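You operate a simulated robot arm through the tools that you are given. There is no shell and no other tool. Be economical: measure what you need, move in short steps, check, and stop when the job is done.

Carry out the task below with a simulated robot arm. There is one attempt and no reset: what you move stays moved.

JOB
Open the strip bin lid.
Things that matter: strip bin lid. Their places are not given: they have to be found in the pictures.

Only the result counts: the job must be done as asked and must still hold three seconds after the hand-in. Knocking over, shifting, dropping, spilling or breaking anything else fails it.

ROBOT AND FRAMES
A 7-joint arm with a two-finger parallel gripper, fixed in place. Base frame: the origin is at the foot of the arm, x ahead of it, y to its left, z up. Lengths are in m, angles in rad, forces in N, time in s.
With the tool pointing down near the work surface it reaches from about 0.24 to 0.68 m from the base axis. Its first joint turns from -1.152 to 1.152 rad. Payload 2.4 kg.
The tool frame sits at the grasp point between the pads (the TCP): z along the fingers, y along the line on which they close. The tips reach 0.03 m beyond it. Largest opening 0.094 m; finger width 0.028, thickness 0.01; the body of the gripper, 0.05 by 0.096 m, starts 0.055 m behind the TCP.
Orientation is that of the tool frame in the base frame, as a unit quaternion [x, y, z, w]. With the fingers straight down and closing along the base's y, the tool's x points along the base's -x, its y along +y and its z along -z.

CONTROLS
- The arm moves only by the tool drive_tool. Its argument "targets" is text: rows parted by semicolons, each of 7 numbers parted by spaces: the shift along the base's x, y, z in units of 40 mm (1.0 is 40 mm), then the turn, a rotation vector about the base's x, y, z in units of 6 degrees (1.0 is 6 degrees), then the opening in per cent of the stroke, from 0 (shut) to 100 (fully open). In form: x y z rx ry rz grip; .... A call has 1 to 8 rows; each row shifts and turns the commanded pose from where the row before left it. A call with a number of a shift or a turn outside -1 to 1 is refused whole. A row lasts 0.2 s, in which the tool goes at most 0.05 m and 0.15 rad; a call with a longer step from one row to the next is refused whole, and so is a gripper value outside its range. Where a pose cannot be reached the arm comes as near as it can. A force on the tool above 40 N (or 10 N above the force at the start of the call, whichever is more), or a blocked arm, ends the call early, and 0.2 s more pass. Each finger travels about 0.153 m/s and halts on what it meets, pressing with about 41 N; the grip force reading is that of the motor and also rises with nothing between the fingers. The clock runs only during rows and for 0.2 s after the last one: add rows that do not move to give the fingers time. It gives the time, the measured TCP pose, the force on the tool (base axes), the opening and the grip force at its end, in the units of the frame above (readings bear some noise).
- Cameras (640 x 400 px; columns grow to the right, rows downward): "scene" is fixed at [0.0451, 0.4778, 1.4469]; the picture's right is [-0.67, -0.74, 0.00], its down [-0.40, 0.36, -0.84] and it looks along [0.63, -0.56, -0.54] (base axes); focal length 310 px, centre (320, 200). "wrist" rides on the gripper at [-0.037, 0, -0.058] in the tool frame; the picture's right is [0.00, -1.00, 0.00], its down [0.97, 0.00, -0.24] and it looks along [0.24, 0.00, 0.97] (tool axes); focal length 218 px, centre (320, 200).
- snapshot(camera): a new picture of that camera. The clock stands still meanwhile.
- point_at(camera, pixels): for up to 12 pixels [column, row] of the newest picture of that camera ("zoom" is the newest enlarged one), the place [x, y, z] in the base frame of the surface seen there, good to about 0.002 m. The clock stands still meanwhile.
- enlarge(camera, box): a new picture of the part [left, top, right, bottom] of that camera's present view, enlarged. The clock stands still meanwhile.
- sign_off(): hands the job in; it is judged then, once.

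Work in short steps. Measure before you move; look again where a grasp or a placing could have gone wrong, and mend it. You have 60 turns and 26 pictures in all, those below and enlarged ones among them. Open the gripper and draw the arm clear of the work before you hand the job in, unless the task says otherwise; then end with one line.

The tools are called after "Request:" by a JSON object that holds its "api" and its "payload". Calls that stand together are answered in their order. drive_tool: Moves the arm, as the interface text tells. Its arguments: {"type":"object","properties":{"targets":{"type":"string"}},"required":["targets"]} The other tools are called the same way: snapshot (camera) takes a picture; point_at (camera, pixels) gives the place of the surface under pixels of a picture; enlarge (camera, box) takes an enlarged picture of a part of a camera's view; sign_off () hands the job in.

At the start:

```text
clock: 0.0
ee_pos: [0.3384, 0.1496, 1.1515]
ee_rot: [0.0, 1.0, 0.0, -0.001]
wrist_force: [0.1, -0.5, -0.2]
finger_gap: 0.0938
finger_force: 0.0
```

scene: 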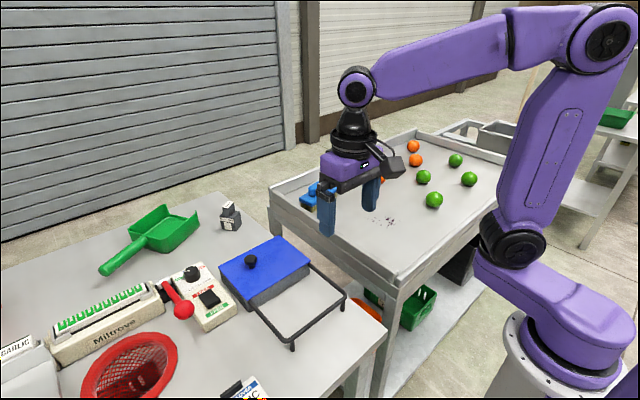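
wrist: 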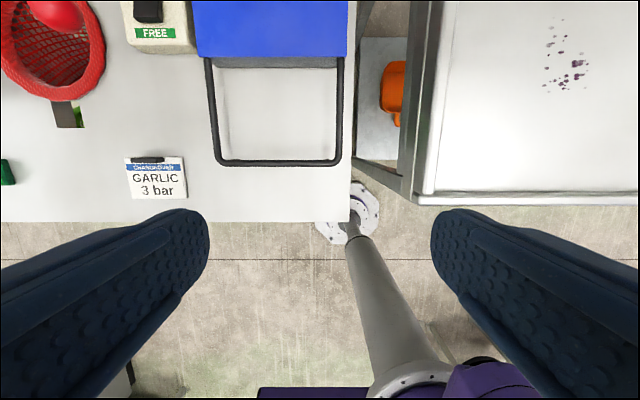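

The scene shows a blue lid with a black knob near (250,262) and a wire frame in front of it. I'll enlarge to see how it is built.

Request:
{"api": "enlarge", "payload": {"camera": "scene", "box": [190, 200, 370, 360]}}

Request:
{"api": "enlarge", "payload": {"camera": "scene", "box": [0, 240, 240, 400]}}

```text
2.50 times, centred on (280, 280) of scene
```

zoom: 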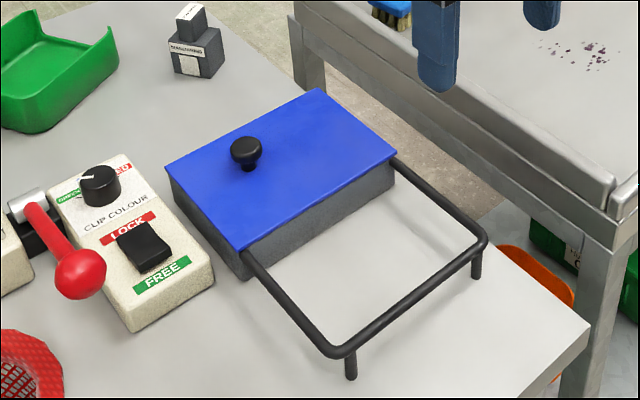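

```text
2.50 times, centred on (120, 320) of scene
```

zoom: 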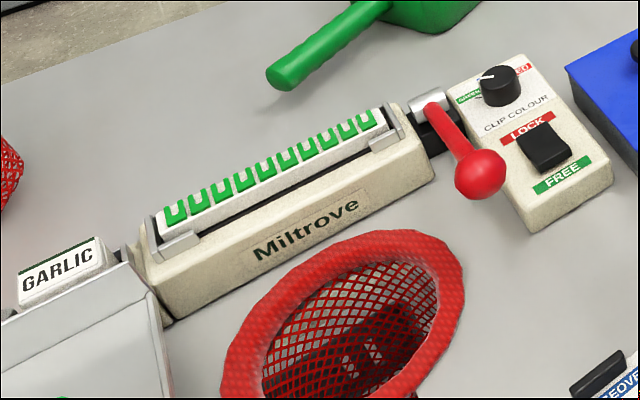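

The lid appears to slide along the rails toward the arm. I'll measure the knob, lid corners, rails and nearby objects.

Request:
{"api": "enlarge", "payload": {"camera": "scene", "box": [210, 220, 360, 360]}}

Request:
{"api": "point_at", "payload": {"camera": "scene", "pixels": [[250, 259], [250, 265], [278, 237], [309, 263], [220, 265], [248, 299], [292, 346], [345, 297], [293, 339], [230, 205], [212, 296], [270, 270]]}}

```text
2.86 times, centred on (285, 290) of scene
```

zoom: 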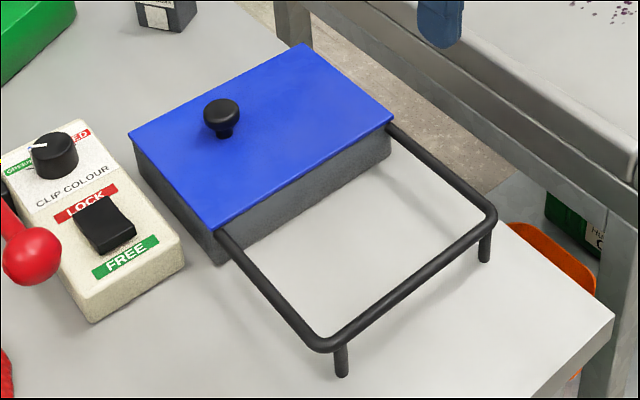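

```text
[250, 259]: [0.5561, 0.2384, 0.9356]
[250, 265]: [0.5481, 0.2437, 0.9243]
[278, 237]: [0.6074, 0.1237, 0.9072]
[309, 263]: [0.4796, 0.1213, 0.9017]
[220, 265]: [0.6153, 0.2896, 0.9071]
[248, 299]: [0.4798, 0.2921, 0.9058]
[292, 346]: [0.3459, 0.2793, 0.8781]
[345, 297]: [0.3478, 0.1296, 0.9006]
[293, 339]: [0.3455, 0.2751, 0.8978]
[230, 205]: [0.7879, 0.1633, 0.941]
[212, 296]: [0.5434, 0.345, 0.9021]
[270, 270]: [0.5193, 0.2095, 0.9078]
```

The lid spans x 0.48–0.615 and y 0.12–0.29, with its top at z 0.907. The knob is near (0.554, 0.240) with its top around 0.936, and the rails run to x≈0.345. I'll move above the knob with the fingers half open.

Request:
{"api": "drive_tool", "payload": {"targets": "0.9 0.377 -0.5 0 0 0 60; 0.9 0.377 -0.5 0 0 0 60; 0.9 0.377 -0.5 0 0 0 60; 0.9 0.377 -0.5 0 0 0 60; 0.9 0.377 -0.5 0 0 0 60; 0.9 0.377 -0.5 0 0 0 60; 0 0 0 0 0 0 60"}}

Request:
{"api": "snapshot", "payload": {"camera": "wrist"}}

```text
clock: 1.6
ee_pos: [0.5557, 0.2399, 1.0326]
ee_rot: [0.0, 1.0, 0.0, -0.001]
wrist_force: [-0.5, 0.1, 0.0]
finger_gap: 0.0562
finger_force: 0.1
```

```text
20 pictures are left
```

wrist: 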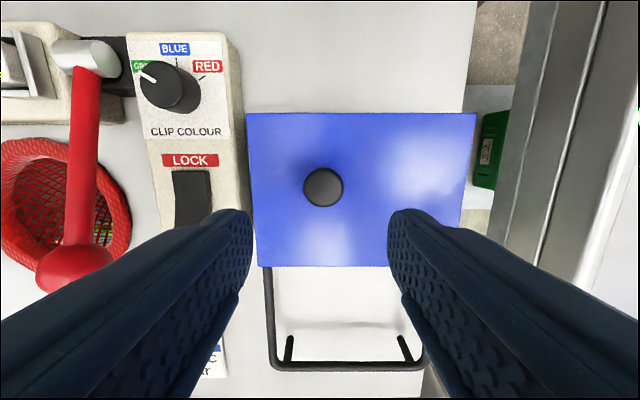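

The wrist picture shows the knob at (323,187). I'll measure its edges for an exact centre.

Request:
{"api": "point_at", "payload": {"camera": "wrist", "pixels": [[323, 187], [307, 187], [339, 187], [323, 171], [323, 203], [300, 187], [190, 195], [350, 230]]}}

```text
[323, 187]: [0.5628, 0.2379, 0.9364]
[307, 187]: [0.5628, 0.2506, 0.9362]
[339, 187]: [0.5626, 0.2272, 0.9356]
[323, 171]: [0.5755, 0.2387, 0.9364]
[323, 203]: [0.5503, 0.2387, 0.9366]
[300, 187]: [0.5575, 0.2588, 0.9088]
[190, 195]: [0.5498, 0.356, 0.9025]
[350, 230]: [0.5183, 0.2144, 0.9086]
```

The knob centre is (0.562, 0.239) and its head is about 30 mm wide. I'll centre on it, descend to z≈0.944 (tips at 0.914) and close.

Request:
{"api": "drive_tool", "payload": {"targets": "0.16 -0.03 -0.74 0 0 0 60; 0 0 -0.74 0 0 0 60; 0 0 -0.73 0 0 0 60; 0 0 0 0 0 0 60; 0 0 0 0 0 0 0; 0 0 0 0 0 0 0"}}

```text
clock: 3.0
ee_pos: [0.5611, 0.2376, 0.943]
ee_rot: [0.001, 1.0, -0.001, -0.001]
wrist_force: [-0.3, -7.4, -1.4]
finger_gap: 0.0289
finger_force: 45.0
```

The knob is gripped (gap 0.0289). I'll pull slowly toward -x by 40 mm.

Request:
{"api": "drive_tool", "payload": {"targets": "-0.25 0 0 0 0 0 0; -0.25 0 0 0 0 0 0; -0.25 0 0 0 0 0 0; -0.25 0 0 0 0 0 0"}}

Request:
{"api": "snapshot", "payload": {"camera": "scene"}}

```text
clock: 4.0
ee_pos: [0.5198, 0.2378, 0.9441]
ee_rot: [0.0, 1.0, -0.001, -0.002]
wrist_force: [0.7, -8.8, -12.5]
finger_gap: 0.0287
finger_force: 45.3
```

```text
19 pictures are left
```

scene: 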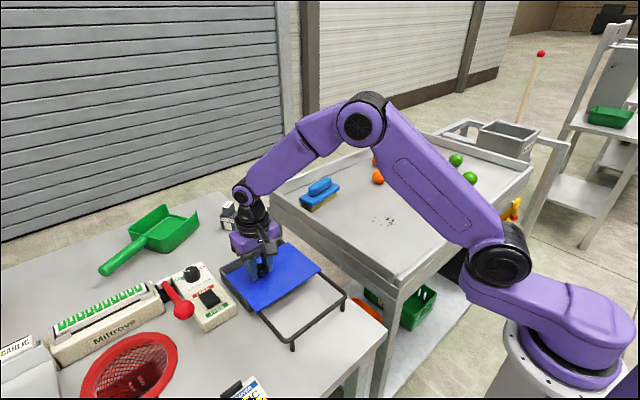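

The lid is sliding with the hand, and the bin is opening at the back. I'll ease down 1 mm because of the vertical force and continue pulling.

Request:
{"api": "drive_tool", "payload": {"targets": "-0.25 0 -0.025 0 0 0 0; -0.3 0 0 0 0 0 0; -0.3 0 0 0 0 0 0; -0.3 0 0 0 0 0 0; -0.3 0 0 0 0 0 0; -0.3 0 0 0 0 0 0; -0.25 0 0 0 0 0 0"}}

```text
clock: 5.6
ee_pos: [0.4412, 0.237, 0.9432]
ee_rot: [0.001, 1.0, 0.0, 0.001]
wrist_force: [0.5, -17.5, 12.6]
finger_gap: 0.0286
finger_force: 44.9
```

It has travelled 0.12 m. I'll continue gently towards the end stop, relieving the sideways force a little.

Request:
{"api": "drive_tool", "payload": {"targets": "-0.15 0 0.02 0 0 0 0; -0.15 0 0 0 0 0 0; -0.1 0 0 0 0 0 0"}}

Request:
{"api": "enlarge", "payload": {"camera": "scene", "box": [190, 200, 370, 360]}}

```text
clock: 6.4
ee_pos: [0.4239, 0.2376, 0.9424]
ee_rot: [0.002, 1.0, -0.001, 0.0]
wrist_force: [4.5, -20.6, -1.9]
finger_gap: 0.0287
finger_force: 45.5
```

```text
2.50 times, centred on (280, 280) of scene
```

zoom: 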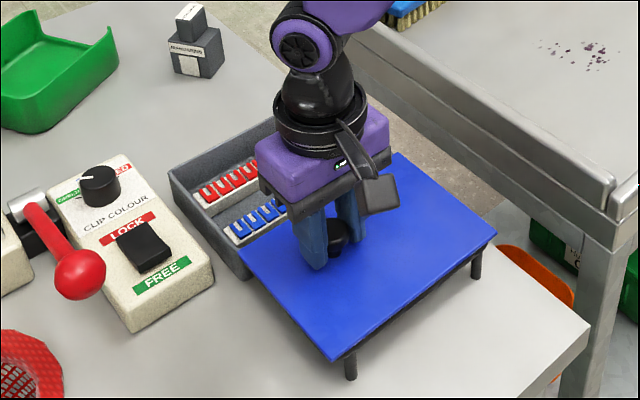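

The lid sits fully out on the rails and the bin is open, with its strips visible. I'll nudge it 4 mm more, release, and lift away.

Request:
{"api": "drive_tool", "payload": {"targets": "-0.1 0 0 0 0 0 0; 0 0 0 0 0 0 60; 0 0 0 0 0 0 60; 0 0 0.5 0 0 0 60; 0 0 1 0 0 0 60; 0 0 1 0 0 0 60; 0 0 1 0 0 0 60; 0 0 1 0 0 0 60"}}

Request:
{"api": "snapshot", "payload": {"camera": "scene"}}

```text
clock: 8.2
ee_pos: [0.4201, 0.2379, 1.1232]
ee_rot: [0.0, 1.0, 0.0, 0.0]
wrist_force: [-0.2, 0.0, 0.4]
finger_gap: 0.0564
finger_force: 0.0
```

```text
17 pictures are left
```

scene: 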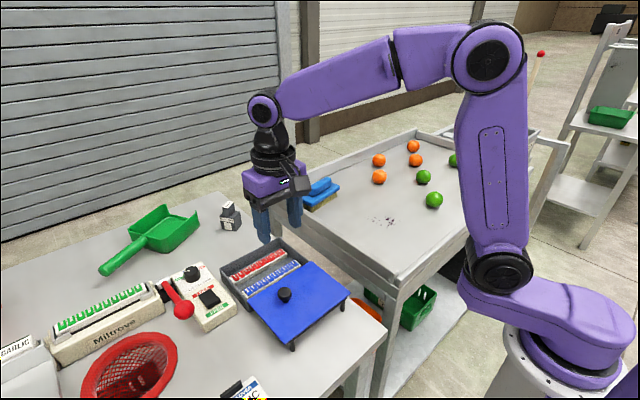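

The lid is open and the hand is clear. I'll wait a bit and check that it doesn't creep back.

Request:
{"api": "drive_tool", "payload": {"targets": "0 0 0.5 0 0 0 60; 0 0 0 0 0 0 60; 0 0 0 0 0 0 60; 0 0 0 0 0 0 60; 0 0 0 0 0 0 60; 0 0 0 0 0 0 60; 0 0 0 0 0 0 60; 0 0 0 0 0 0 60"}}

Request:
{"api": "enlarge", "payload": {"camera": "scene", "box": [190, 200, 370, 360]}}

Request:
{"api": "point_at", "payload": {"camera": "scene", "pixels": [[285, 292], [291, 340], [346, 293], [252, 302]]}}

```text
clock: 10.0
ee_pos: [0.4213, 0.2392, 1.1427]
ee_rot: [-0.001, 1.0, -0.001, 0.0]
wrist_force: [0.8, 0.8, 0.7]
finger_gap: 0.0568
finger_force: 0.0
```

```text
2.50 times, centred on (280, 280) of scene
```

zoom: 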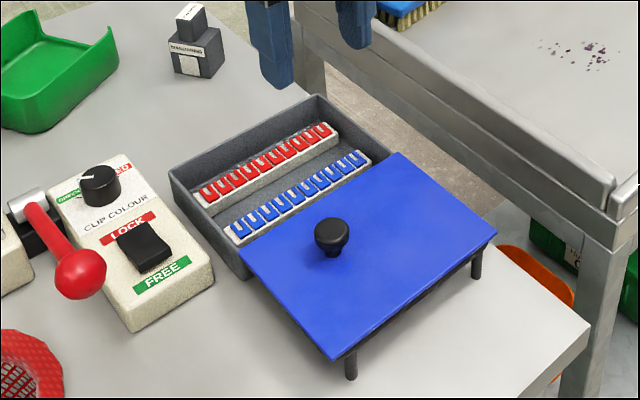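

```text
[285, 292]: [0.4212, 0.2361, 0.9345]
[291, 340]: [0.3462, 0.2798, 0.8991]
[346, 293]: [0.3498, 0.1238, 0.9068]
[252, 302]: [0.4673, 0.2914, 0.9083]
```

The lid has stayed fully open and nothing else has moved, so I'm handing in.

Request:
{"api": "sign_off", "payload": {}}

```text
The job is handed in.
```

The strip bin lid is open: I slid it about 0.14 m to the end of its rails. It stayed there after release, nothing else was moved, and the gripper is open and clear of the work.
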